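You operate a simulated robot arm through the tools that you are given. There is no shell and no other tool. Be economical: measure what you need, move in short steps, check, and stop when the job is done.

You run a simulated robot arm. Do the job below in one go: nothing can be reset, and whatever is moved stays where it is left.

JOB
Take the yellow cap and put it on top of the roll of blue tape on the narrow table. Put the short white pipe with a green band on the green tray. Fetch the wooden spacer from the top of the long blue cabinet and set it on the top of the grey ring bench. Shut the blue lid. Fetch the tall white reducer with a black band over a blue band and stand it on top of the roll of red tape. Take the white dish and put it in the purple crate. Put the grey reducer on the top of the cream heat cabinet. Take the grey coupler from the top of the grey check bench and leave it on the red tray. Do these in any order. Set down upright: short white pipe with a green band, tall white reducer with a black band over a blue b, grey reducer, grey coupler.

The check looks at the end state, three seconds after you hand in, the way a careful person would. Anything else that was tipped, shoved, dropped, spilled or broken makes it a failure. A push-on lid holds only when it is set on centred and level and pressed home; a screw cap is set on level and turned clockwise until tight.

ROBOT AND FRAMES
A 7-joint arm with a vacuum gripper on a trunk, on a base that drives. Base frame: it is fixed to the floor where the robot stands at the start and does not move with it; the origin is under the middle of the robot, x ahead of it, y to its left, z up. Lengths are in m, angles in rad, forces in N, time in s.
Its first joint turns from -2.601 to 2.601 rad. Places, roughly: blue lid [8, -3.7, 0.8]; green tray (9x11x2 cm) [5.2, -1.6, 0.8]; grey coupler (5x5x8 cm) [8.2, -6.7, 0.8]; grey reducer (5x5x8 cm) [7.5, -6.3, 0.8]; purple crate (42x24x13 cm) [5.1, -2, 0.8]; red tray (9x11x2 cm) [8.5, -7, 0.8]; roll of blue tape (9x9x5 cm) [1.1, 0.2, 0.7]; roll of red tape (7x7x5 cm) [7.6, -3.8, 0.8]; short white pipe with a green band (4x4x18 cm) [2.7, 0, 0.9]; tall white reducer with a black ba (5x6x11 cm) [8, -4.1, 0.8]; top of the cream heat cabinet (29x20 cm) [7.18, -5.98, 1.14]; top of the grey ring bench [7.8, -3.7, 0.8]; white dish (9x9x3 cm) [7.6, -3.5, 0.8]; wooden spacer (30x4x4 cm) [5.5, -2.3, 0.8]; yellow cap (6x6x3 cm) [0.8, 0, 0.7]. Payload 1.06 kg.
Tool frame: the origin (TCP) lies in the middle of the cups' lips, and z points out of the cups. The gripper has 1 cup of 0.024 m across, covering 0.024 by 0.024 m (tool x, y); the bellows give 0.008 m. With the vacuum on, a cup seals on a smooth face that it is pressed against (1 to 4 N); it does not hold porous or soft things. The pull reaches 23 N.
Orientation is that of the tool frame in the base frame, as a unit quaternion [x, y, z, w]. With the cups facing straight down, the tool's x points along the base's -x, its y along +y and its z along -z.

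CONTROLS
- The arm moves only by the tool nudge_tool. Its argument "steps" is a list of rows, each an object of numbers (a shift or turn left out is 0, a gripper value left out holds the last): "tx", "ty", "tz": the shift along the tool's x, y, z in units of 25 mm (1.0 is 25 mm); "ax", "ay", "az": the turn, a rotation vector about the tool's x, y, z in units of 4 degrees (1.0 is 4 degrees); "suction": the vacuum: 1 switches it on, 0 off. In form: [{"tx": .., "ty": .., "tz": .., "ax": .., "ay": .., "az": .., "suction": ..}, ...]. A call has 1 to 10 rows; each row shifts and turns the commanded pose from where the row before left it, along the tool's axes as they then stand. A call with a number of a shift or a turn outside -1 to 1 is refused whole. Rows are played at 5 a second. More than 0.05 m and 0.15 rad between two rows, or a gripper value outside its range, and nothing of the call is played. A pose out of reach is approached as far as the arm can. The call stops where the force on the tool passes 40 N (or 10 N more than at its start, if that is more) or the arm is blocked; 0.2 s more then pass. The pull builds up within a second once a cup has sealed. Time passes only in rows, and 0.2 s behind the last, so rows that do not move give it time. It gives the time, the measured TCP pose, the force on the tool (base axes) and the pull of the vacuum at its end, in the units of the frame above (readings bear some noise), with the torque about the TCP (base axes, N m) and any sound that the robot's microphone picked up.
- Cameras (640 x 400 px; columns grow to the right, rows downward): "scene" is now at [0.04, 0.1786, 1.4198]; the picture's right is [0.08, -1.00, 0.00], its down [-0.61, -0.05, -0.79] and it looks along [0.79, 0.06, -0.62] (base axes); focal length 279 px, centre (320, 200). "wrist" rides on the gripper at [0.078, 0.019, -0.096] in the tool frame; the picture's right is [-0.24, 0.97, 0.00], its down [-0.71, -0.17, -0.69] and it looks along [-0.67, -0.16, 0.73] (tool axes); focal length 243 px, centre (320, 200). There is no depth. A picture from a camera that has moved, and an enlarged one, comes with that camera's place and axes in the base frame and with its lens.
- snapshot(camera): a new picture of that camera. No time passes.
- lift_body(by): slides the trunk up (or, below 0, down) by that many m; the arm and the scene camera ride with it, the base frame stays. It gives what a move gives, with no picture.
- drive_base(legs): drives the robot by 1 to 6 legs, each [ahead, turn to the left] in m and rad, along the robot's own axes; the way and the turn of a leg run together, so that a leg with both is an arc; at most 1.5 m and 3.142 rad a leg. The arm and the cameras ride along, it lands a little off, and it stops where it bumps. It gives what a move gives.
- head_to(pan, tilt): turns the head with the scene camera to pan (to the left, within 2.705 rad either way) and tilt (down, from -0.506 to 1.204), counted from straight ahead of the robot. It gives what a move gives.
- zoom(camera, box): a new picture of the part [left, top, right, bottom] of that camera's present view, enlarged. No time passes.
- sign_off(): hands the job in; it is judged then, once.

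Go step by step. Nothing tells you exact positions but the pictures and the camera data: compare them with the known pose of the tool, close in by small moves and look again before you grip or let go. The budget is 217 turns and 198 pictures, counting those below and the enlarged ones. Unless the task says otherwise, let go and move clear before handing in, and close with one line.

The tools are called after "Request:" by a JSON object that holds its "method" and its "body". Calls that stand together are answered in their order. nudge_tool: Moves the arm, as the interface text tells. Its arguments: {"type":"object","properties":{"steps":{"type":"array"}},"required":["steps"]} The other tools are called the same way: lift_body (by) slides the trunk up or down; drive_base (legs) drives the base; head_to (pan, tilt) turns the head that bears the scene camera; snapshot (camera) takes a picture; zoom (camera, box) takes an enlarged picture of a part of a camera's view; sign_off () hands the job in.

At the start:

```text
time_s: 0.0
position: [0.6217, 0.2739, 0.9095]
ee_rot: [0.0, 1.0, 0.0, 0.0]
contact_force: [-0.8, -0.4, -0.7]
wrist_torque: [0.03, -0.02, 0.01]
pull: 0.0
trunk travel left (down, up): [-0.475, 0.235]
robot x, y, heading: [0.0018, 0.0003, 0.001]
head pan, tilt: [0.08, 0.663]
```

scene: 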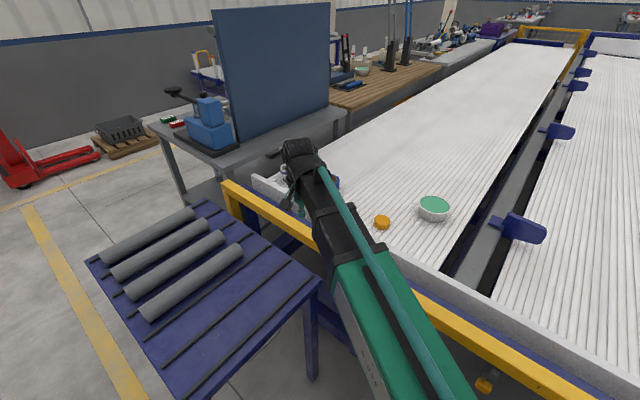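
wrist: 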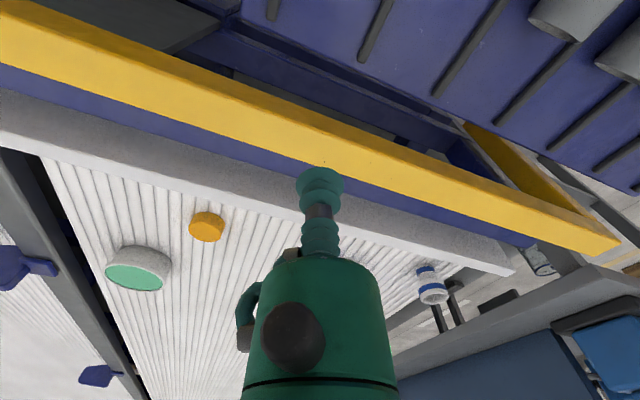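

The yellow cap seems to be at about (0.84, 0.0) on the slatted table, and the blue tape is likely hidden behind the arm. I'll enlarge both views to check.

Request:
{"method": "zoom", "body": {"camera": "scene", "box": [220, 120, 480, 280]}}

Request:
{"method": "zoom", "body": {"camera": "wrist", "box": [60, 180, 560, 400]}}

```text
2.46 times, centred on (350, 200) of scene
camera zoom: at [0.04, 0.1786, 1.4198], right [0.08, -1.0, 0.0], down [-0.61, -0.05, -0.79], along [0.79, 0.06, -0.62], focal length 687 px, centre (246, 200)
```

zoom: 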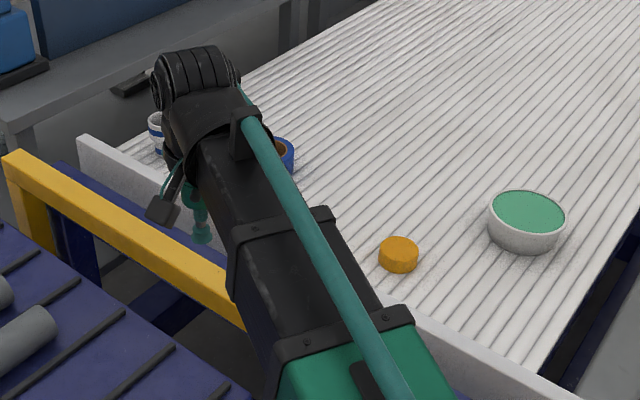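

```text
1.28 times, centred on (310, 290) of wrist
camera zoom: at [0.5427, 0.2927, 1.0052], right [0.24, 0.97, 0.0], down [0.71, -0.17, 0.69], along [0.67, -0.16, -0.73], focal length 311 px, centre (333, 85)
```

zoom: 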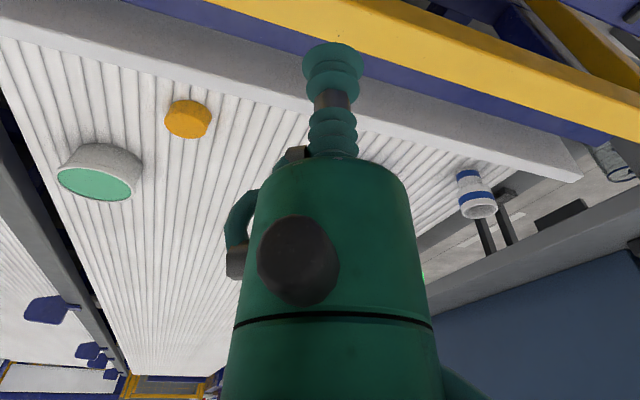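

The blue roll is at roughly (1.08, 0.19). I'll swing the arm over the cap and look again.

Request:
{"method": "nudge_tool", "body": {"steps": [{"tx": -0.6, "ty": -1}, {"tx": -0.6, "ty": -1}, {"tx": -0.6, "ty": -1}, {"tx": -0.6, "ty": -1}, {"tx": -0.6, "ty": -1}, {"tx": -0.6, "ty": -1}, {"tx": -0.6, "ty": -1}, {"tx": -0.6, "ty": -1}, {"tx": -0.6, "ty": -1}, {"tx": -0.6, "ty": -1}]}}

Request:
{"method": "snapshot", "body": {"camera": "wrist"}}

Request:
{"method": "snapshot", "body": {"camera": "scene"}}

```text
time_s: 2.2
position: [0.7696, 0.0232, 0.9101]
ee_rot: [-0.001, 1.0, -0.001, 0.001]
contact_force: [0.9, 0.2, -0.7]
wrist_torque: [0.0, 0.0, 0.0]
pull: 0.0
trunk travel left (down, up): [-0.475, 0.235]
robot x, y, heading: [0.0049, 0.0014, 0.002]
head pan, tilt: [0.08, 0.663]
```

```text
193 pictures are left
camera wrist: at [0.6926, 0.042, 1.0048], right [0.24, 0.97, 0.0], down [0.71, -0.17, 0.68], along [0.67, -0.16, -0.73], focal length 243 px, centre (320, 200)
```

wrist: 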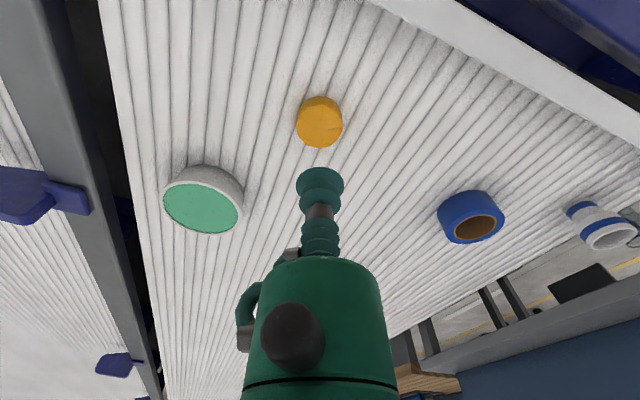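

```text
192 pictures are left
camera scene: at [0.0401, 0.1785, 1.4198], right [0.08, -1.0, 0.0], down [-0.61, -0.05, -0.79], along [0.79, 0.06, -0.62], focal length 279 px, centre (320, 200)
```

scene: 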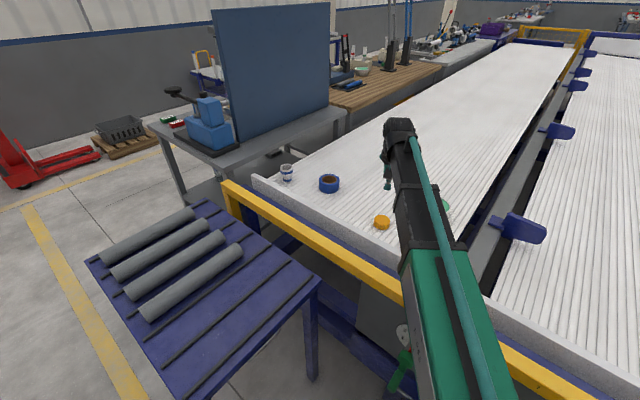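

Both cameras agree that the cap is at (0.83, 0.005) and the blue roll at (1.06, 0.22), with the roll just out of reach. I'll drive 0.15 m ahead so both are reachable.

Request:
{"method": "drive_base", "body": {"legs": [[0.15, 0]]}}

```text
time_s: 3.6
position: [0.8531, -0.0098, 0.9078]
ee_rot: [0.03, 1.0, 0.0, 0.001]
contact_force: [0.5, 0.0, 0.9]
wrist_torque: [-0.01, 0.01, -0.03]
pull: 0.0
trunk travel left (down, up): [-0.475, 0.235]
robot x, y, heading: [0.0855, 0.0494, -0.173]
head pan, tilt: [0.08, 0.663]
stopped in leg 1: the robot was blocked; the commanded pose is now the measured one
```

The base bumped into something and turned slightly. I'll look down to see what blocks it.

Request:
{"method": "head_to", "body": {"pan": -0.3, "tilt": 1.2}}

Request:
{"method": "snapshot", "body": {"camera": "scene"}}

Request:
{"method": "head_to", "body": {"pan": 0.6, "tilt": 0.8}}

Request:
{"method": "snapshot", "body": {"camera": "scene"}}

Request:
{"method": "snapshot", "body": {"camera": "wrist"}}

```text
time_s: 4.5
position: [0.8541, -0.0089, 0.9092]
ee_rot: [0.029, 1.0, 0.0, 0.0]
contact_force: [-1.3, -0.2, 0.4]
wrist_torque: [0.0, -0.01, 0.04]
pull: 0.2
trunk travel left (down, up): [-0.475, 0.235]
robot x, y, heading: [0.0841, 0.0485, -0.173]
head pan, tilt: [-0.3, 1.201]
```

```text
191 pictures are left
camera scene: at [0.1203, 0.2, 1.3807], right [-0.46, -0.89, 0.0], down [-0.83, 0.42, -0.36], along [0.32, -0.17, -0.93], focal length 279 px, centre (320, 200)
```

scene: 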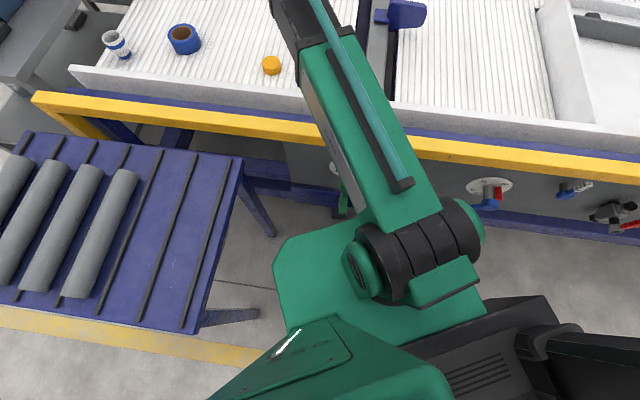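

```text
time_s: 5.7
position: [0.8554, -0.0075, 0.9096]
ee_rot: [0.03, 1.0, 0.0, 0.0]
contact_force: [-0.2, 0.2, 0.1]
wrist_torque: [0.0, 0.0, -0.02]
pull: 0.1
trunk travel left (down, up): [-0.475, 0.235]
robot x, y, heading: [0.0881, 0.0493, -0.174]
head pan, tilt: [0.6, 0.799]
```

```text
190 pictures are left
camera scene: at [0.144, 0.2589, 1.4084], right [0.41, -0.91, 0.0], down [-0.65, -0.3, -0.7], along [0.63, 0.29, -0.72], focal length 279 px, centre (320, 200)
```

scene: 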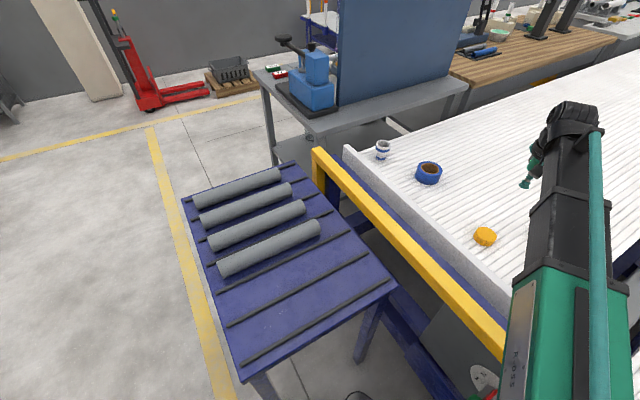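

```text
189 pictures are left
camera wrist: at [0.7777, 0.0154, 1.0046], right [0.29, 0.96, 0.0], down [0.7, -0.21, 0.68], along [0.65, -0.2, -0.73], focal length 243 px, centre (320, 200)
```

wrist: 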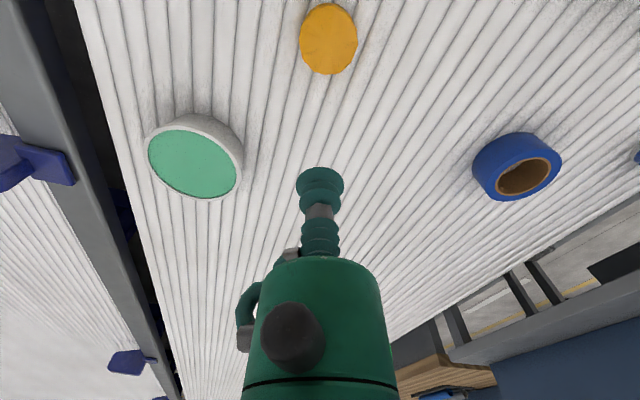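

The base now stands against the table frame. The cap is at (0.826, 0.009) and the roll at (1.055, 0.223), which is right at the edge of reach. I'll descend over the cap.

Request:
{"method": "nudge_tool", "body": {"steps": [{"tx": 0.6, "ty": 0.3}, {"tx": 0.6, "ty": 0.3}, {"tz": 1}, {"tz": 1}, {"tz": 1}, {"tz": 1}, {"tz": 1}, {"tz": 1}]}}

Request:
{"method": "snapshot", "body": {"camera": "wrist"}}

Request:
{"method": "zoom", "body": {"camera": "scene", "box": [400, 150, 600, 275]}}

```text
time_s: 7.5
position: [0.8254, 0.0078, 0.7569]
ee_rot: [0.03, 1.0, 0.0, 0.0]
contact_force: [0.1, 0.2, -0.1]
wrist_torque: [-0.01, 0.01, 0.01]
pull: 0.0
trunk travel left (down, up): [-0.475, 0.235]
robot x, y, heading: [0.0886, 0.0505, -0.178]
head pan, tilt: [0.6, 0.799]
```

```text
188 pictures are left
camera wrist: at [0.7487, 0.0308, 0.8533], right [0.29, 0.96, 0.0], down [0.7, -0.21, 0.69], along [0.66, -0.2, -0.73], focal length 243 px, centre (320, 200)
```

wrist: 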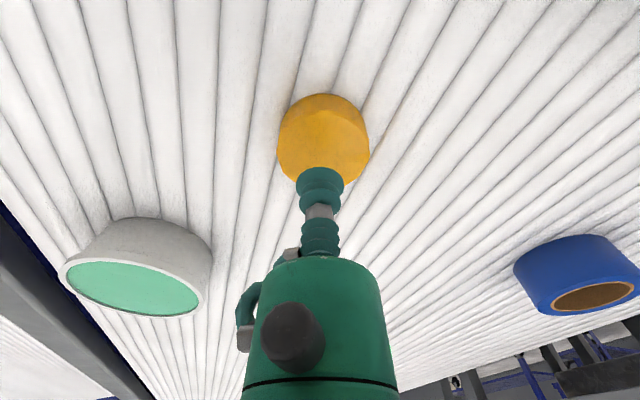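

```text
3.20 times, centred on (500, 212) of scene
camera zoom: at [0.1439, 0.2589, 1.4084], right [0.41, -0.91, 0.0], down [-0.65, -0.3, -0.7], along [0.63, 0.29, -0.72], focal length 893 px, centre (-256, 160)
```

zoom: 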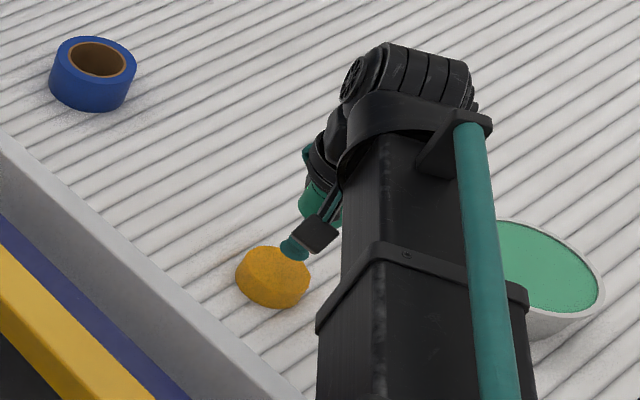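

The tool is well centred over the cap. I'll lower it gently with the vacuum on.

Request:
{"method": "nudge_tool", "body": {"steps": [{"tz": 0.8, "suction": 1}, {"tz": 0.4}, {"tz": 0.2}, {"tz": 0.1}, {}]}}

```text
time_s: 8.7
position: [0.8252, 0.0087, 0.7232]
ee_rot: [0.03, 1.0, 0.0, 0.0]
contact_force: [2.7, -0.9, 17.5]
wrist_torque: [-0.01, -0.01, -0.03]
pull: 22.9
trunk travel left (down, up): [-0.475, 0.235]
robot x, y, heading: [0.087, 0.046, -0.172]
head pan, tilt: [0.6, 0.799]
```

The cap is sealed and its top is at about 0.725. I'll lift it and carry it towards the roll, stopping short to look.

Request:
{"method": "nudge_tool", "body": {"steps": [{"tz": -1}, {"tz": -1}, {"tz": -1}, {"tz": -1}, {"tx": -0.93, "ty": 1}, {"tx": -0.93, "ty": 1}, {"tx": -0.93, "ty": 1}, {"tx": -0.93, "ty": 1}, {"tx": -0.93, "ty": 1}, {"tx": -0.93, "ty": 1}]}}

Request:
{"method": "snapshot", "body": {"camera": "wrist"}}

Request:
{"method": "zoom", "body": {"camera": "scene", "box": [350, 100, 550, 225]}}

```text
time_s: 10.9
position: [0.9728, 0.1495, 0.8229]
ee_rot: [0.03, 1.0, 0.0, 0.0]
contact_force: [0.5, 0.4, -0.5]
wrist_torque: [0.0, 0.0, -0.06]
pull: 23.4
trunk travel left (down, up): [-0.475, 0.235]
robot x, y, heading: [0.0881, 0.0506, -0.178]
head pan, tilt: [0.6, 0.799]
```

```text
186 pictures are left
camera wrist: at [0.8964, 0.1731, 0.9182], right [0.29, 0.96, 0.0], down [0.7, -0.21, 0.68], along [0.65, -0.2, -0.73], focal length 243 px, centre (320, 200)
```

wrist: 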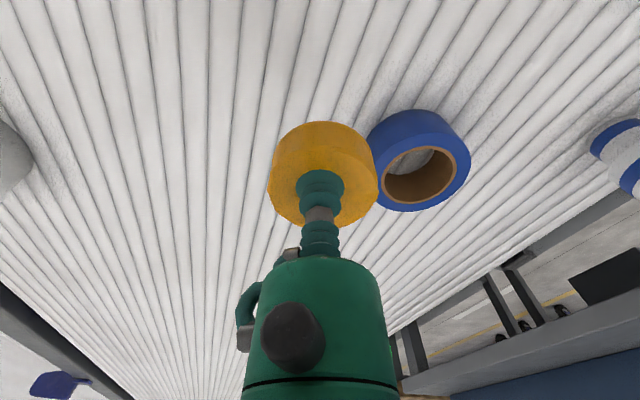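

```text
3.20 times, centred on (450, 162) of scene
camera zoom: at [0.144, 0.2589, 1.4084], right [0.41, -0.91, 0.0], down [-0.65, -0.3, -0.7], along [0.63, 0.29, -0.72], focal length 893 px, centre (-96, 320)
```

zoom: 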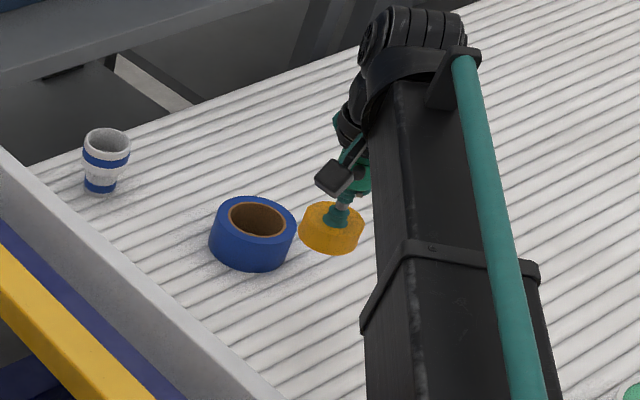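

The roll centre is at about (1.046, 0.222). I'll move over it at the same height and check again.

Request:
{"method": "nudge_tool", "body": {"steps": [{"tx": -0.685, "ty": 0.77}, {"tx": -0.685, "ty": 0.77}, {"tx": -0.685, "ty": 0.77}, {"tx": -0.685, "ty": 0.77}, {"tz": 0.4}]}}

Request:
{"method": "zoom", "body": {"camera": "wrist", "box": [220, 80, 420, 230]}}

Request:
{"method": "zoom", "body": {"camera": "scene", "box": [380, 120, 480, 182]}}

```text
time_s: 12.1
position: [1.045, 0.2212, 0.8124]
ee_rot: [0.03, 1.0, 0.0, -0.001]
contact_force: [-0.4, 0.4, -0.3]
wrist_torque: [-0.01, 0.01, 0.03]
pull: 22.5
trunk travel left (down, up): [-0.475, 0.235]
robot x, y, heading: [0.0874, 0.0505, -0.174]
head pan, tilt: [0.6, 0.799]
```

```text
2.67 times, centred on (320, 155) of wrist
camera zoom: at [0.9687, 0.2454, 0.9077], right [0.29, 0.96, 0.0], down [0.7, -0.21, 0.69], along [0.66, -0.2, -0.73], focal length 647 px, centre (320, 320)
```

zoom: 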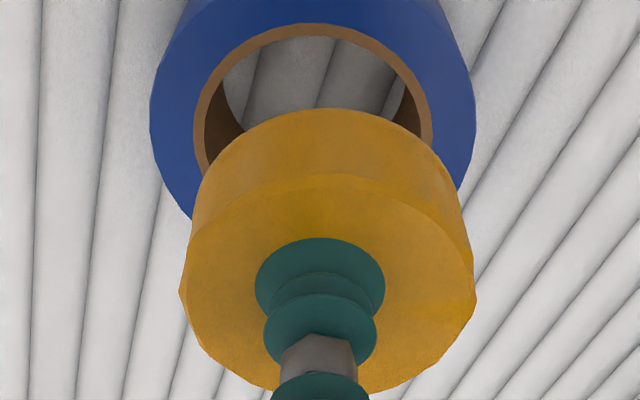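

```text
6.40 times, centred on (430, 151) of scene
camera zoom: at [0.144, 0.259, 1.4084], right [0.41, -0.91, 0.0], down [-0.65, -0.3, -0.7], along [0.63, 0.29, -0.72], focal length 1786 px, centre (-384, 514)
```

zoom: 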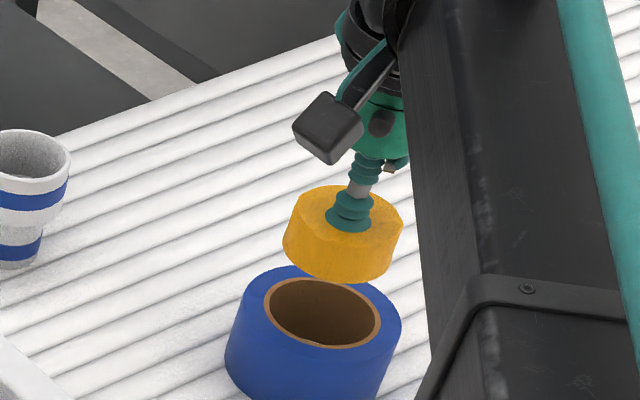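

The cap is aligned within about 2 mm. I'll trim slightly to the right and lower it until it touches.

Request:
{"method": "nudge_tool", "body": {"steps": [{"ty": -0.08, "tz": 0.6}, {"tz": 0.4}, {"tz": 0.2}]}}

Request:
{"method": "zoom", "body": {"camera": "scene", "box": [380, 120, 480, 182]}}

```text
time_s: 12.9
position: [1.0463, 0.2204, 0.7814]
ee_rot: [0.03, 1.0, -0.001, 0.0]
contact_force: [-0.1, 0.0, -0.2]
wrist_torque: [0.02, 0.01, 0.01]
pull: 23.2
trunk travel left (down, up): [-0.475, 0.235]
robot x, y, heading: [0.0855, 0.0487, -0.175]
head pan, tilt: [0.6, 0.799]
```

```text
6.40 times, centred on (430, 151) of scene
camera zoom: at [0.1439, 0.2589, 1.4084], right [0.41, -0.91, 0.0], down [-0.65, -0.3, -0.7], along [0.63, 0.29, -0.72], focal length 1786 px, centre (-384, 514)
```

zoom: 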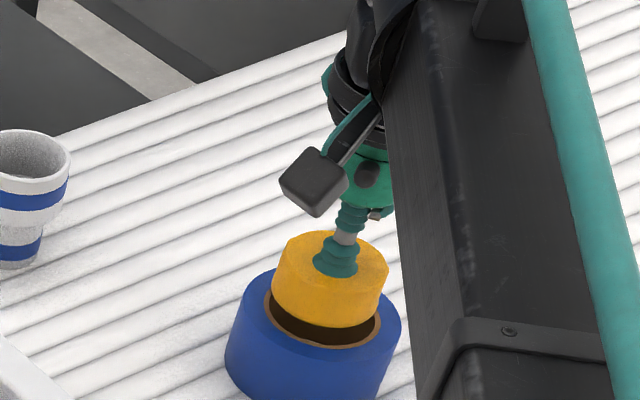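

Nothing has touched yet. The wrist view should show the fore-and-aft centring.

Request:
{"method": "zoom", "body": {"camera": "wrist", "box": [220, 80, 420, 230]}}

```text
2.67 times, centred on (320, 155) of wrist
camera zoom: at [0.9693, 0.2436, 0.8765], right [0.29, 0.96, 0.0], down [0.7, -0.21, 0.69], along [0.66, -0.2, -0.73], focal length 647 px, centre (320, 320)
```

zoom: 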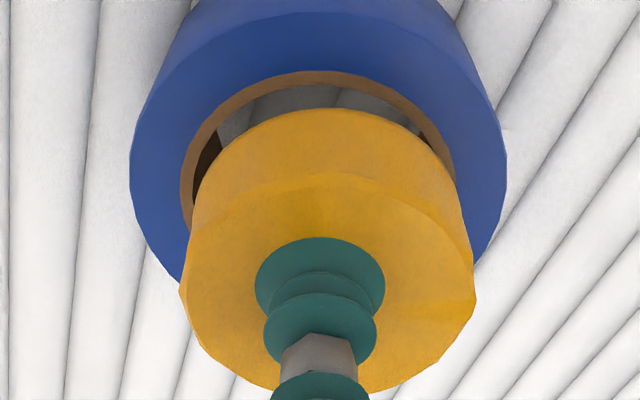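

The cap sits about 4 mm too far forward and 1.5 mm to one side. I'll correct that and lower it to contact.

Request:
{"method": "nudge_tool", "body": {"steps": [{"tx": 0.17, "ty": -0.06}, {"tz": 0.1}, {"tz": 0.1}]}}

Request:
{"method": "zoom", "body": {"camera": "wrist", "box": [220, 80, 420, 230]}}

Request:
{"method": "zoom", "body": {"camera": "scene", "box": [380, 120, 480, 182]}}

```text
time_s: 13.7
position: [1.0425, 0.2208, 0.7756]
ee_rot: [0.03, 1.0, 0.001, 0.0]
contact_force: [0.3, -0.1, 0.0]
wrist_torque: [0.02, 0.01, 0.0]
pull: 23.6
trunk travel left (down, up): [-0.475, 0.235]
robot x, y, heading: [0.0882, 0.045, -0.176]
head pan, tilt: [0.6, 0.799]
```

```text
2.67 times, centred on (320, 155) of wrist
camera zoom: at [0.9656, 0.243, 0.871], right [0.29, 0.96, 0.0], down [0.7, -0.21, 0.68], along [0.65, -0.2, -0.73], focal length 647 px, centre (320, 320)
```

zoom: 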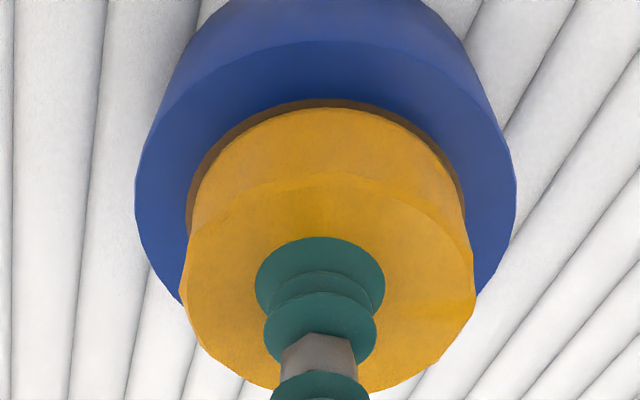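

```text
6.40 times, centred on (430, 151) of scene
camera zoom: at [0.1439, 0.2589, 1.4084], right [0.41, -0.91, 0.0], down [-0.65, -0.3, -0.7], along [0.63, 0.29, -0.72], focal length 1786 px, centre (-384, 514)
```

zoom: 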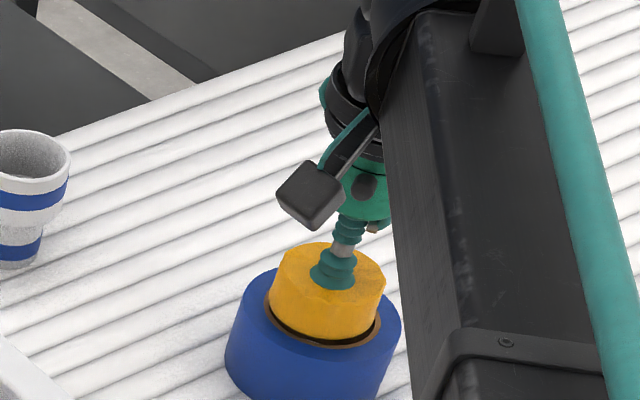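

Nearly centred now. I'll keep lowering in small steps until it touches.

Request:
{"method": "nudge_tool", "body": {"steps": [{"tz": 0.08}, {"tz": 0.08}]}}

Request:
{"method": "zoom", "body": {"camera": "wrist", "box": [220, 80, 420, 230]}}

Request:
{"method": "zoom", "body": {"camera": "scene", "box": [380, 120, 480, 182]}}

```text
time_s: 14.3
position: [1.0435, 0.2195, 0.7701]
ee_rot: [0.029, 1.0, 0.0, 0.0]
contact_force: [-0.1, 0.9, -0.8]
wrist_torque: [0.02, 0.0, -0.01]
pull: 23.2
trunk travel left (down, up): [-0.475, 0.235]
robot x, y, heading: [0.0852, 0.0488, -0.175]
head pan, tilt: [0.6, 0.799]
```

```text
2.67 times, centred on (320, 155) of wrist
camera zoom: at [0.9657, 0.2429, 0.867], right [0.29, 0.96, 0.0], down [0.7, -0.21, 0.68], along [0.65, -0.2, -0.73], focal length 647 px, centre (320, 320)
```

zoom: 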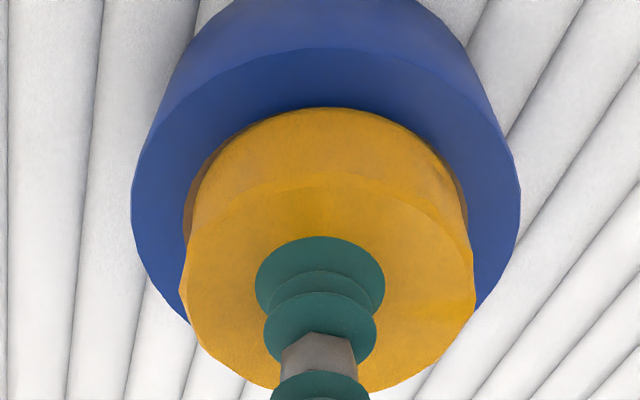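

```text
6.40 times, centred on (430, 151) of scene
camera zoom: at [0.1439, 0.2589, 1.4084], right [0.41, -0.91, 0.0], down [-0.65, -0.3, -0.7], along [0.63, 0.29, -0.72], focal length 1786 px, centre (-384, 514)
```

zoom: 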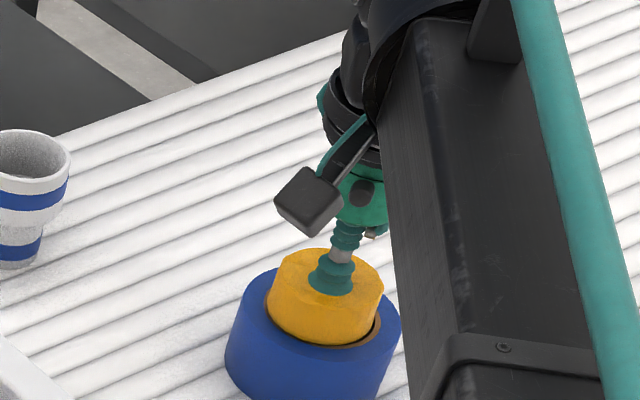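

Request:
{"method": "nudge_tool", "body": {"steps": [{"tx": -0.05, "ty": -0.08}, {"tz": 0.08}, {"tz": 0.08}]}}

Request:
{"method": "zoom", "body": {"camera": "scene", "box": [380, 120, 480, 182]}}

```text
time_s: 15.1
position: [1.0433, 0.2182, 0.7699]
ee_rot: [0.03, 1.0, 0.0, -0.001]
contact_force: [1.5, -0.1, 3.2]
wrist_torque: [0.0, -0.02, -0.01]
pull: 22.5
trunk travel left (down, up): [-0.475, 0.235]
robot x, y, heading: [0.0838, 0.0507, -0.179]
head pan, tilt: [0.6, 0.799]
```

```text
6.40 times, centred on (430, 151) of scene
camera zoom: at [0.1436, 0.2589, 1.4085], right [0.41, -0.91, 0.0], down [-0.65, -0.3, -0.7], along [0.63, 0.29, -0.72], focal length 1786 px, centre (-384, 514)
```

zoom: 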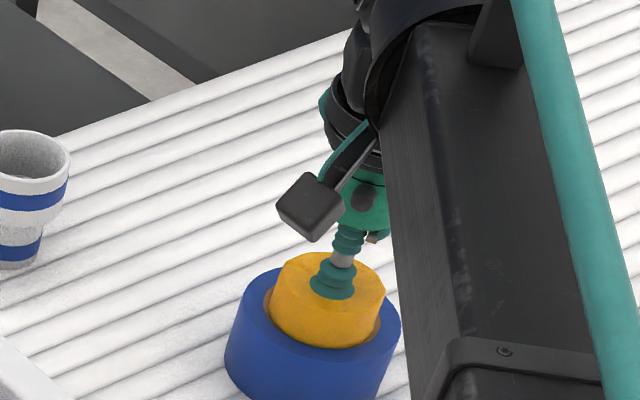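

The cap is touching (3 N) and centred. I'll release it and rise.

Request:
{"method": "nudge_tool", "body": {"steps": [{"suction": 0}, {}, {}, {}, {"tz": -0.3}, {"tz": -1}, {"tz": -1}, {"tz": -1}, {"tz": -1}]}}

Request:
{"method": "zoom", "body": {"camera": "scene", "box": [380, 120, 480, 182]}}

```text
time_s: 17.1
position: [1.0429, 0.2183, 0.876]
ee_rot: [0.03, 1.0, 0.0, 0.0]
contact_force: [-0.5, -0.2, 0.1]
wrist_torque: [-0.02, 0.01, 0.01]
pull: 0.0
trunk travel left (down, up): [-0.475, 0.235]
robot x, y, heading: [0.0867, 0.0482, -0.177]
head pan, tilt: [0.6, 0.799]
```

```text
6.40 times, centred on (430, 151) of scene
camera zoom: at [0.1439, 0.2589, 1.4084], right [0.41, -0.91, 0.0], down [-0.65, -0.3, -0.7], along [0.63, 0.29, -0.72], focal length 1786 px, centre (-384, 514)
```

zoom: 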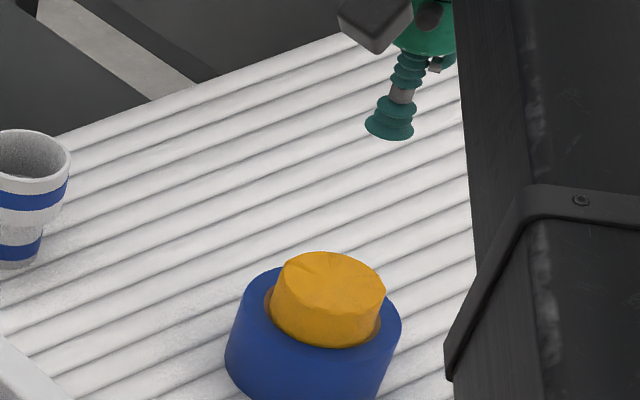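

The yellow cap is on the blue roll. Next I'll raise and retract the arm, back away from the table and look around for a driving route.

Request:
{"method": "nudge_tool", "body": {"steps": [{"tx": 0.9, "ty": -0.9, "tz": -0.8}, {"tx": 0.9, "ty": -0.9, "tz": -0.8}, {"tx": 0.9, "ty": -0.9, "tz": -0.8}, {"tx": 0.9, "ty": -0.9, "tz": -0.8}, {"tx": 0.9, "ty": -0.9, "tz": -0.8}, {"tx": 0.9, "ty": -0.9}, {"tx": 0.9, "ty": -0.9}, {"tx": 0.9, "ty": -0.9}, {"tx": 0.9, "ty": -0.9}, {"tx": 0.9, "ty": -0.9}]}}

Request:
{"method": "drive_base", "body": {"legs": [[-0.35, 0]]}}

Request:
{"method": "head_to", "body": {"pan": 0.6, "tilt": 0.25}}

Request:
{"method": "snapshot", "body": {"camera": "scene"}}

Request:
{"method": "head_to", "body": {"pan": -0.6, "tilt": 0.25}}

Request:
{"method": "snapshot", "body": {"camera": "scene"}}

Request:
{"method": "head_to", "body": {"pan": 1.6, "tilt": 0.4}}

Request:
{"method": "snapshot", "body": {"camera": "scene"}}

```text
time_s: 19.3
position: [0.8033, 0.0058, 0.9775]
ee_rot: [0.031, 1.0, 0.0, 0.0]
contact_force: [-0.7, -1.3, -0.8]
wrist_torque: [-0.01, 0.01, 0.03]
pull: 0.0
trunk travel left (down, up): [-0.475, 0.235]
robot x, y, heading: [0.0878, 0.0467, -0.17]
head pan, tilt: [0.6, 0.799]
```

```text
time_s: 21.6
position: [0.46, 0.0692, 0.9753]
ee_rot: [0.028, 1.0, 0.0, 0.0]
contact_force: [-0.6, -0.2, -0.2]
wrist_torque: [0.0, -0.02, -0.02]
pull: 0.0
trunk travel left (down, up): [-0.475, 0.235]
robot x, y, heading: [-0.2603, 0.1062, -0.171]
head pan, tilt: [0.6, 0.799]
```

```text
time_s: 22.6
position: [0.4596, 0.0677, 0.976]
ee_rot: [0.028, 1.0, -0.001, 0.001]
contact_force: [0.0, 0.5, -0.3]
wrist_torque: [0.01, 0.0, -0.02]
pull: 0.0
trunk travel left (down, up): [-0.475, 0.235]
robot x, y, heading: [-0.258, 0.1066, -0.176]
head pan, tilt: [0.6, 0.25]
```

```text
174 pictures are left
camera scene: at [-0.1908, 0.3246, 1.4574], right [0.42, -0.91, 0.0], down [-0.23, -0.1, -0.97], along [0.88, 0.4, -0.25], focal length 279 px, centre (320, 200)
```

scene: 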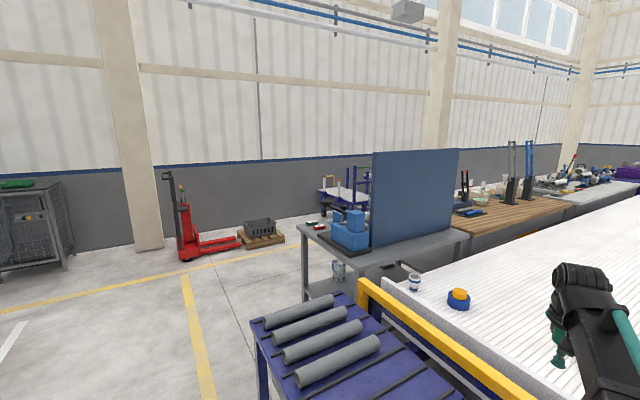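

```text
time_s: 24.0
position: [0.4588, 0.0685, 0.9774]
ee_rot: [0.028, 1.0, 0.0, 0.0]
contact_force: [-0.3, -0.3, 1.1]
wrist_torque: [0.01, -0.02, -0.03]
pull: 0.0
trunk travel left (down, up): [-0.475, 0.235]
robot x, y, heading: [-0.2634, 0.1127, -0.173]
head pan, tilt: [-0.6, 0.25]
```

```text
173 pictures are left
camera scene: at [-0.2087, 0.2206, 1.4575], right [-0.7, -0.72, 0.0], down [-0.18, 0.17, -0.97], along [0.7, -0.67, -0.25], focal length 279 px, centre (320, 200)
```

scene: 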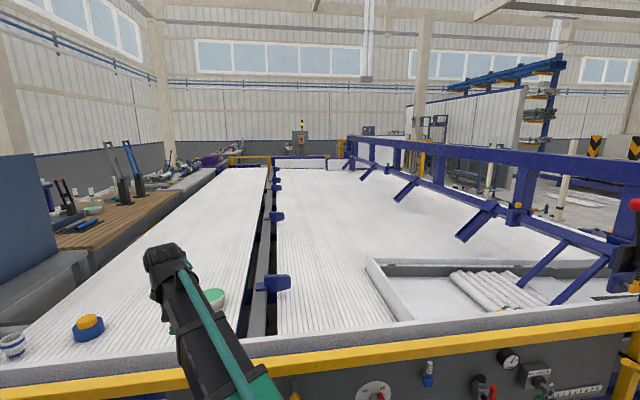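

```text
time_s: 26.0
position: [0.4583, 0.0687, 0.9751]
ee_rot: [0.027, 1.0, 0.0, 0.0]
contact_force: [0.2, 1.2, -0.2]
wrist_torque: [-0.03, 0.0, 0.0]
pull: 0.0
trunk travel left (down, up): [-0.475, 0.235]
robot x, y, heading: [-0.2588, 0.1054, -0.172]
head pan, tilt: [1.6, 0.4]
```

```text
172 pictures are left
camera scene: at [-0.2626, 0.3774, 1.4435], right [0.99, -0.14, 0.0], down [-0.05, -0.39, -0.92], along [0.13, 0.91, -0.39], focal length 279 px, centre (320, 200)
```

scene: 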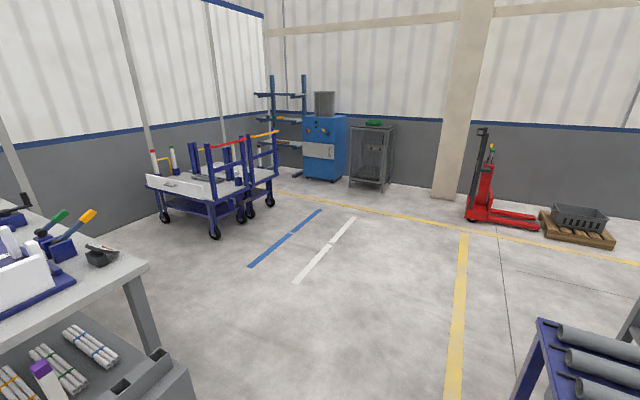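

Benches line the aisle between the conveyor and the wall, and the pipe stands on the wooden bench, reachable from the wall side. I'll drive round the roller table into that aisle.

Request:
{"method": "drive_base", "body": {"legs": [[0, 1.529], [1.22, 0], [0, -0.848]]}}

Request:
{"method": "head_to", "body": {"pan": 0, "tilt": 0.4}}

Request:
{"method": "snapshot", "body": {"camera": "scene"}}

```text
time_s: 38.1
position: [0.5868, 1.7331, 0.977]
ee_rot: [-0.311, 0.951, 0.0, 0.001]
contact_force: [-1.0, -0.3, -0.7]
wrist_torque: [0.0, 0.01, 0.01]
pull: 0.0
trunk travel left (down, up): [-0.475, 0.235]
robot x, y, heading: [0.0084, 1.312, 0.519]
head pan, tilt: [1.6, 0.4]
```

```text
time_s: 39.8
position: [0.5856, 1.7337, 0.9764]
ee_rot: [-0.311, 0.95, 0.0, 0.0]
contact_force: [-0.4, 0.2, 0.3]
wrist_torque: [-0.01, 0.0, 0.01]
pull: 0.1
trunk travel left (down, up): [-0.475, 0.235]
robot x, y, heading: [0.0049, 1.3103, 0.515]
head pan, tilt: [0.0, 0.4]
```

```text
171 pictures are left
camera scene: at [-0.0381, 1.4815, 1.4435], right [0.49, -0.87, 0.0], down [-0.34, -0.19, -0.92], along [0.8, 0.46, -0.39], focal length 279 px, centre (320, 200)
```

scene: 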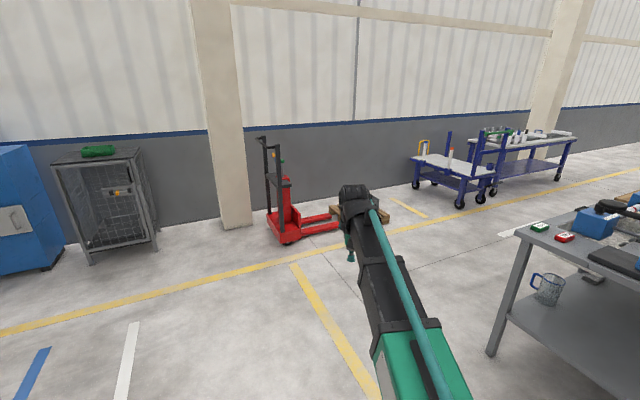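

The aisle is clear, so I'll continue in and along the benches.

Request:
{"method": "drive_base", "body": {"legs": [[1.5, 0], [0.05, -1.186], [1.5, 0]]}}

Request:
{"method": "head_to", "body": {"pan": -0.6, "tilt": 0.45}}

Request:
{"method": "snapshot", "body": {"camera": "scene"}}

```text
time_s: 57.3
position: [3.1012, 0.6433, 0.9774]
ee_rot: [0.292, 0.956, 0.0, 0.0]
contact_force: [0.4, 0.1, 0.3]
wrist_torque: [0.01, -0.02, -0.02]
pull: 0.1
trunk travel left (down, up): [-0.475, 0.235]
robot x, y, heading: [2.5022, 1.0445, -0.704]
head pan, tilt: [0.0, 0.4]
```

```text
time_s: 58.3
position: [3.102, 0.6422, 0.9775]
ee_rot: [0.291, 0.957, 0.0, 0.0]
contact_force: [0.1, -0.1, 0.0]
wrist_torque: [-0.03, 0.04, 0.03]
pull: 0.0
trunk travel left (down, up): [-0.475, 0.235]
robot x, y, heading: [2.5056, 1.0439, -0.701]
head pan, tilt: [-0.6, 0.45]
```

```text
170 pictures are left
camera scene: at [2.6041, 1.1149, 1.4388], right [-0.96, -0.26, 0.0], down [-0.11, 0.42, -0.9], along [0.24, -0.87, -0.44], focal length 279 px, centre (320, 200)
```

scene: 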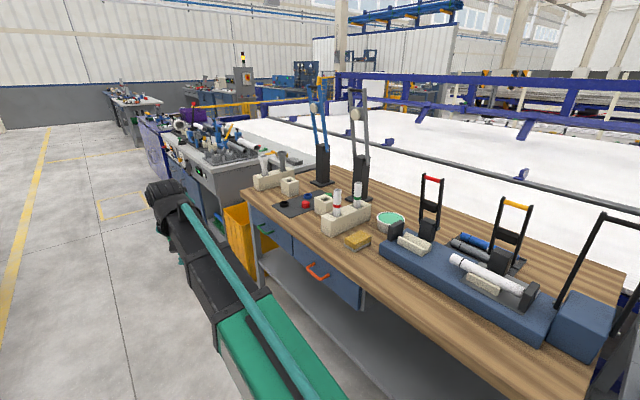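

The green-banded pipe should be in the block near (358, 205). I'll zoom in.

Request:
{"method": "zoom", "body": {"camera": "scene", "box": [240, 140, 440, 265]}}

```text
3.20 times, centred on (340, 202) of scene
camera zoom: at [2.6041, 1.1149, 1.4388], right [-0.96, -0.26, 0.0], down [-0.11, 0.42, -0.9], along [0.24, -0.87, -0.44], focal length 893 px, centre (256, 192)
```

zoom: 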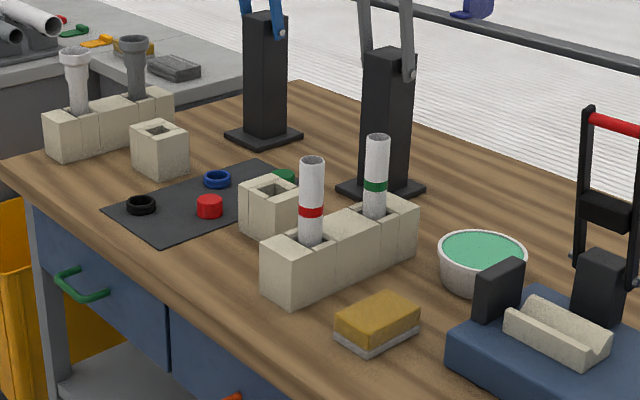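

Request:
{"method": "zoom", "body": {"camera": "scene", "box": [325, 175, 385, 215]}}

```text
10.00 times, centred on (355, 195) of scene
camera zoom: at [2.6041, 1.1149, 1.4388], right [-0.96, -0.26, 0.0], down [-0.11, 0.42, -0.9], along [0.24, -0.87, -0.44], focal length 2791 px, centre (-30, 250)
```

zoom: 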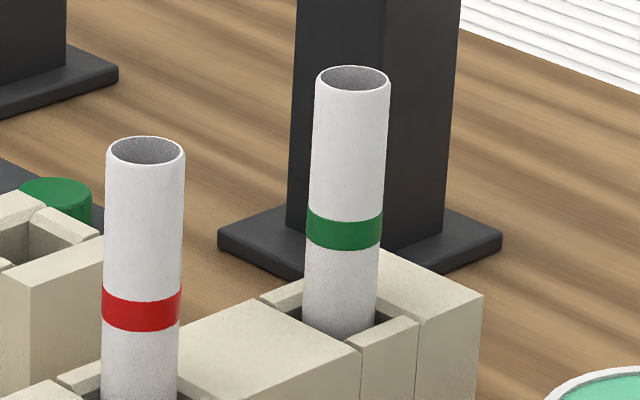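

The pipe is an open tube standing in a socket, so I have to hold it by its side with the tool level. The red pipe stands on its aisle side, so I'll approach diagonally. I'll shift the base a little, then raise and turn the arm.

Request:
{"method": "drive_base", "body": {"legs": [[0.12, 0]]}}

Request:
{"method": "nudge_tool", "body": {"steps": [{"tz": -1, "az": 1}, {"tz": -1, "az": 1}, {"tz": -1, "az": 1}, {"tz": -1, "az": 1}, {"tz": -1, "az": 1}, {"az": 1}, {"az": 1}, {"az": 1}, {"az": 1}, {"az": 1}]}}

```text
time_s: 59.5
position: [3.1936, 0.5663, 0.9765]
ee_rot: [0.291, 0.957, 0.0, 0.0]
contact_force: [-0.2, -0.4, 0.4]
wrist_torque: [-0.02, -0.02, 0.01]
pull: 0.2
trunk travel left (down, up): [-0.475, 0.235]
robot x, y, heading: [2.5945, 0.9662, -0.704]
head pan, tilt: [-0.6, 0.45]
```

```text
time_s: 61.7
position: [3.1926, 0.5665, 1.1016]
ee_rot: [0.601, 0.8, 0.0, 0.0]
contact_force: [0.2, -0.3, -0.9]
wrist_torque: [0.04, 0.02, 0.0]
pull: 0.1
trunk travel left (down, up): [-0.475, 0.235]
robot x, y, heading: [2.5983, 0.9634, -0.705]
head pan, tilt: [-0.6, 0.45]
```

Request:
{"method": "nudge_tool", "body": {"steps": [{"az": 0.8, "ty": -1, "tx": -0.5}, {"az": 0.8, "ty": -1, "tx": -0.5}, {"az": 0.8, "ty": -1, "tx": -0.5}, {"ty": -1, "tx": -0.7}, {"ty": -1, "tx": -0.7}, {"ty": -1, "tx": -0.7}, {"ty": -1, "tx": -0.7}, {"ty": -1, "tx": -0.7}, {"ty": -1, "tx": -0.7}, {"ty": -1, "tx": -0.7}]}}

Request:
{"method": "nudge_tool", "body": {"steps": [{"ty": -1, "tx": -0.7}, {"ty": -1, "tx": -0.7}, {"ty": -1, "tx": -0.7}, {"ty": -1, "tx": -0.7}, {"ty": -1, "tx": -0.7}, {"ty": -1, "tx": -0.7}, {"ty": -1, "tx": -0.7}, {"ty": -1, "tx": -0.7}]}}

Request:
{"method": "snapshot", "body": {"camera": "scene"}}

```text
time_s: 63.9
position: [2.9714, 0.3693, 1.0972]
ee_rot: [0.665, 0.747, 0.0, 0.0]
contact_force: [-0.5, 0.5, -0.6]
wrist_torque: [-0.01, -0.01, 0.02]
pull: 0.0
out of reach, approached as far as the arm can: row 4
trunk travel left (down, up): [-0.475, 0.235]
robot x, y, heading: [2.5944, 0.9677, -0.705]
head pan, tilt: [-0.6, 0.45]
```

```text
time_s: 65.7
position: [2.7887, 0.2044, 1.0979]
ee_rot: [0.665, 0.747, 0.0, -0.001]
contact_force: [-0.7, -0.7, -0.8]
wrist_torque: [-0.01, 0.0, 0.03]
pull: 0.1
trunk travel left (down, up): [-0.475, 0.235]
robot x, y, heading: [2.596, 0.9654, -0.706]
head pan, tilt: [-0.6, 0.45]
```

```text
167 pictures are left
camera scene: at [2.6945, 1.0377, 1.4388], right [-0.96, -0.26, 0.0], down [-0.11, 0.42, -0.9], along [0.24, -0.87, -0.44], focal length 279 px, centre (320, 200)
```

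scene: 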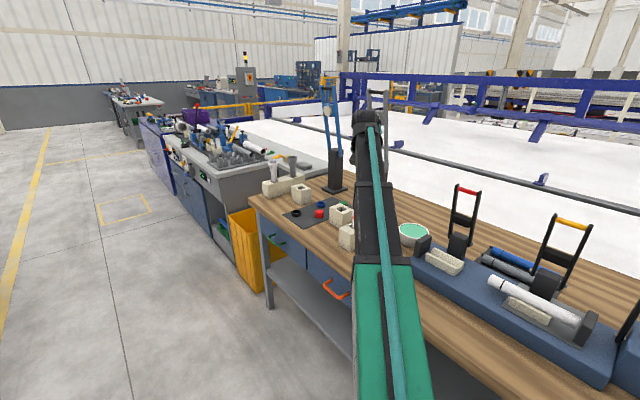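

Next I'll pitch the tool to level, in place.

Request:
{"method": "nudge_tool", "body": {"steps": [{"ay": -1}, {"ay": -1}, {"ay": -1}, {"ay": -1}, {"ay": -1}, {"ay": -1}, {"ay": -1}, {"ay": -1}, {"ay": -1}, {"ay": -1}]}}

Request:
{"method": "nudge_tool", "body": {"steps": [{"ay": -1}, {"ay": -1}, {"ay": -1}, {"ay": -1}, {"ay": -1}, {"ay": -1}, {"ay": -1}, {"ay": -1}, {"ay": -1}, {"ay": -1}]}}

Request:
{"method": "nudge_tool", "body": {"steps": [{"ay": -1}, {"ay": -1}, {"ay": -0.5}, {"ty": -1}, {"ty": -1}, {"ty": -0.6}]}}

Request:
{"method": "snapshot", "body": {"camera": "scene"}}

Request:
{"method": "snapshot", "body": {"camera": "wrist"}}

```text
time_s: 67.9
position: [2.7887, 0.2081, 1.0989]
ee_rot: [0.625, 0.702, -0.228, 0.255]
contact_force: [0.8, 0.3, 0.1]
wrist_torque: [0.0, 0.03, 0.02]
pull: 0.0
trunk travel left (down, up): [-0.475, 0.235]
robot x, y, heading: [2.5962, 0.9681, -0.7]
head pan, tilt: [-0.6, 0.45]
```

```text
time_s: 70.1
position: [2.789, 0.2073, 1.0974]
ee_rot: [0.509, 0.572, -0.428, 0.48]
contact_force: [0.4, -0.3, -0.7]
wrist_torque: [0.02, 0.0, 0.05]
pull: 0.1
trunk travel left (down, up): [-0.475, 0.235]
robot x, y, heading: [2.5966, 0.9661, -0.703]
head pan, tilt: [-0.6, 0.45]
```

```text
time_s: 71.5
position: [2.7246, 0.2004, 1.0999]
ee_rot: [0.47, 0.528, -0.471, 0.529]
contact_force: [0.5, -1.1, -0.5]
wrist_torque: [0.0, 0.01, -0.01]
pull: 0.1
trunk travel left (down, up): [-0.475, 0.235]
robot x, y, heading: [2.5937, 0.9641, -0.702]
head pan, tilt: [-0.6, 0.45]
```

```text
166 pictures are left
camera scene: at [2.6946, 1.0378, 1.4388], right [-0.96, -0.26, 0.0], down [-0.11, 0.42, -0.9], along [0.24, -0.87, -0.44], focal length 279 px, centre (320, 200)
```

scene: 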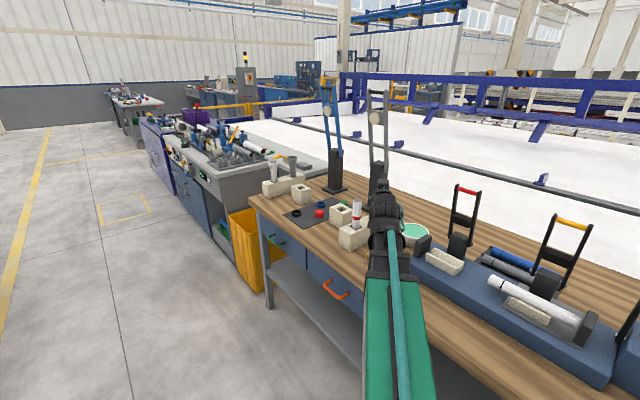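

```text
165 pictures are left
camera wrist: at [2.7323, 0.2968, 1.0202], right [0.97, 0.11, 0.23], down [-0.25, 0.66, 0.71], along [-0.08, -0.74, 0.67], focal length 243 px, centre (320, 200)
```

wrist: 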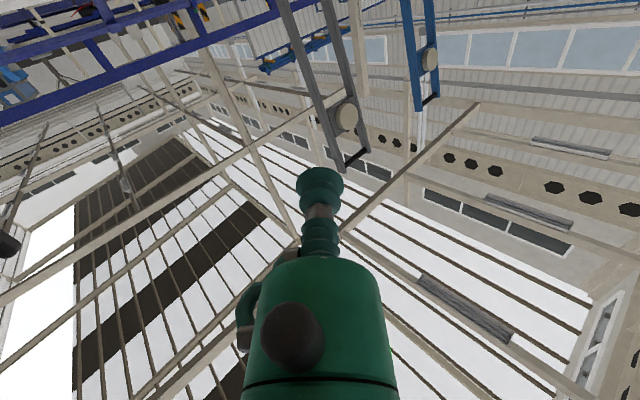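

The tool is level. I'll lower it to grip height at this standoff and look for the pipe with the wrist camera.

Request:
{"method": "nudge_tool", "body": {"steps": [{"tx": 1}, {"tx": 1}, {"tx": 1}, {"tx": 1}, {"tx": 1}, {"tx": 1}]}}

Request:
{"method": "snapshot", "body": {"camera": "wrist"}}

Request:
{"method": "snapshot", "body": {"camera": "scene"}}

```text
time_s: 72.9
position: [2.7244, 0.2004, 0.9531]
ee_rot: [0.47, 0.528, -0.471, 0.528]
contact_force: [0.6, -0.2, -0.4]
wrist_torque: [0.0, -0.03, 0.0]
pull: 0.0
out of reach, approached as far as the arm can: row 5
trunk travel left (down, up): [-0.475, 0.235]
robot x, y, heading: [2.5992, 0.9678, -0.703]
head pan, tilt: [-0.6, 0.45]
```

```text
164 pictures are left
camera wrist: at [2.7317, 0.2969, 0.8754], right [0.97, 0.11, 0.23], down [-0.25, 0.66, 0.71], along [-0.08, -0.74, 0.67], focal length 243 px, centre (320, 200)
```

wrist: 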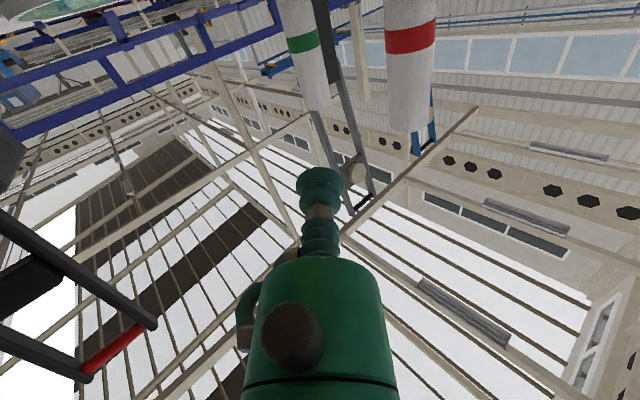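

```text
163 pictures are left
camera scene: at [2.6946, 1.0377, 1.4389], right [-0.96, -0.26, 0.0], down [-0.11, 0.42, -0.9], along [0.24, -0.87, -0.44], focal length 279 px, centre (320, 200)
```

scene: 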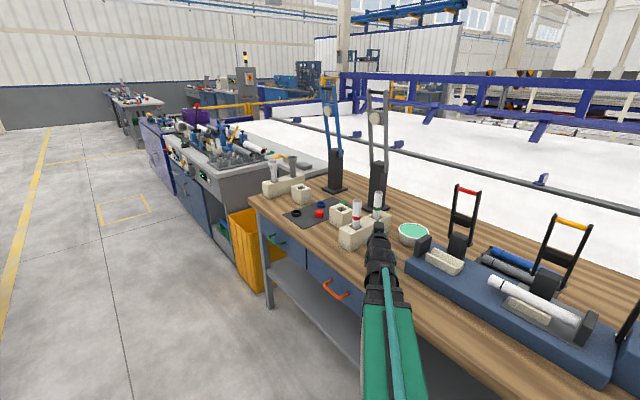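

Request:
{"method": "zoom", "body": {"camera": "scene", "box": [340, 180, 420, 230]}}

Request:
{"method": "zoom", "body": {"camera": "wrist", "box": [240, 0, 440, 125]}}

```text
8.00 times, centred on (380, 205) of scene
camera zoom: at [2.6946, 1.0377, 1.4389], right [-0.96, -0.26, 0.0], down [-0.11, 0.42, -0.9], along [0.24, -0.87, -0.44], focal length 2233 px, centre (-160, 160)
```

zoom: 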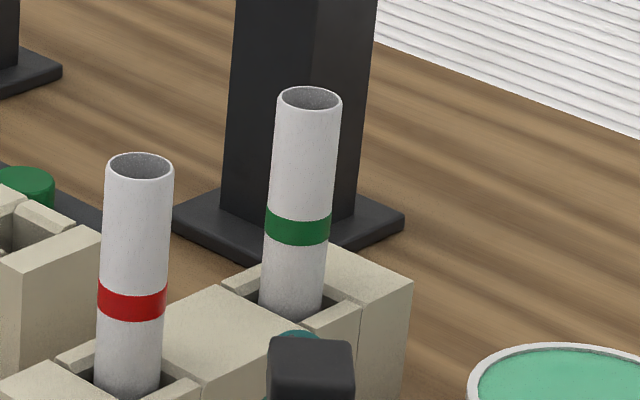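

```text
3.20 times, centred on (340, 62) of wrist
camera zoom: at [2.7317, 0.2969, 0.8754], right [0.97, 0.11, 0.23], down [-0.25, 0.66, 0.71], along [-0.08, -0.74, 0.67], focal length 776 px, centre (256, 640)
```

zoom: 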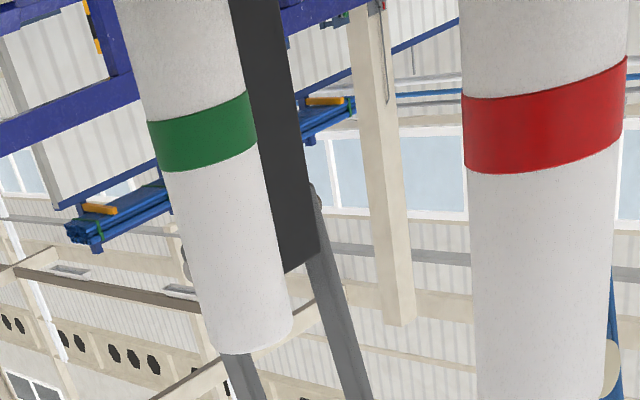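

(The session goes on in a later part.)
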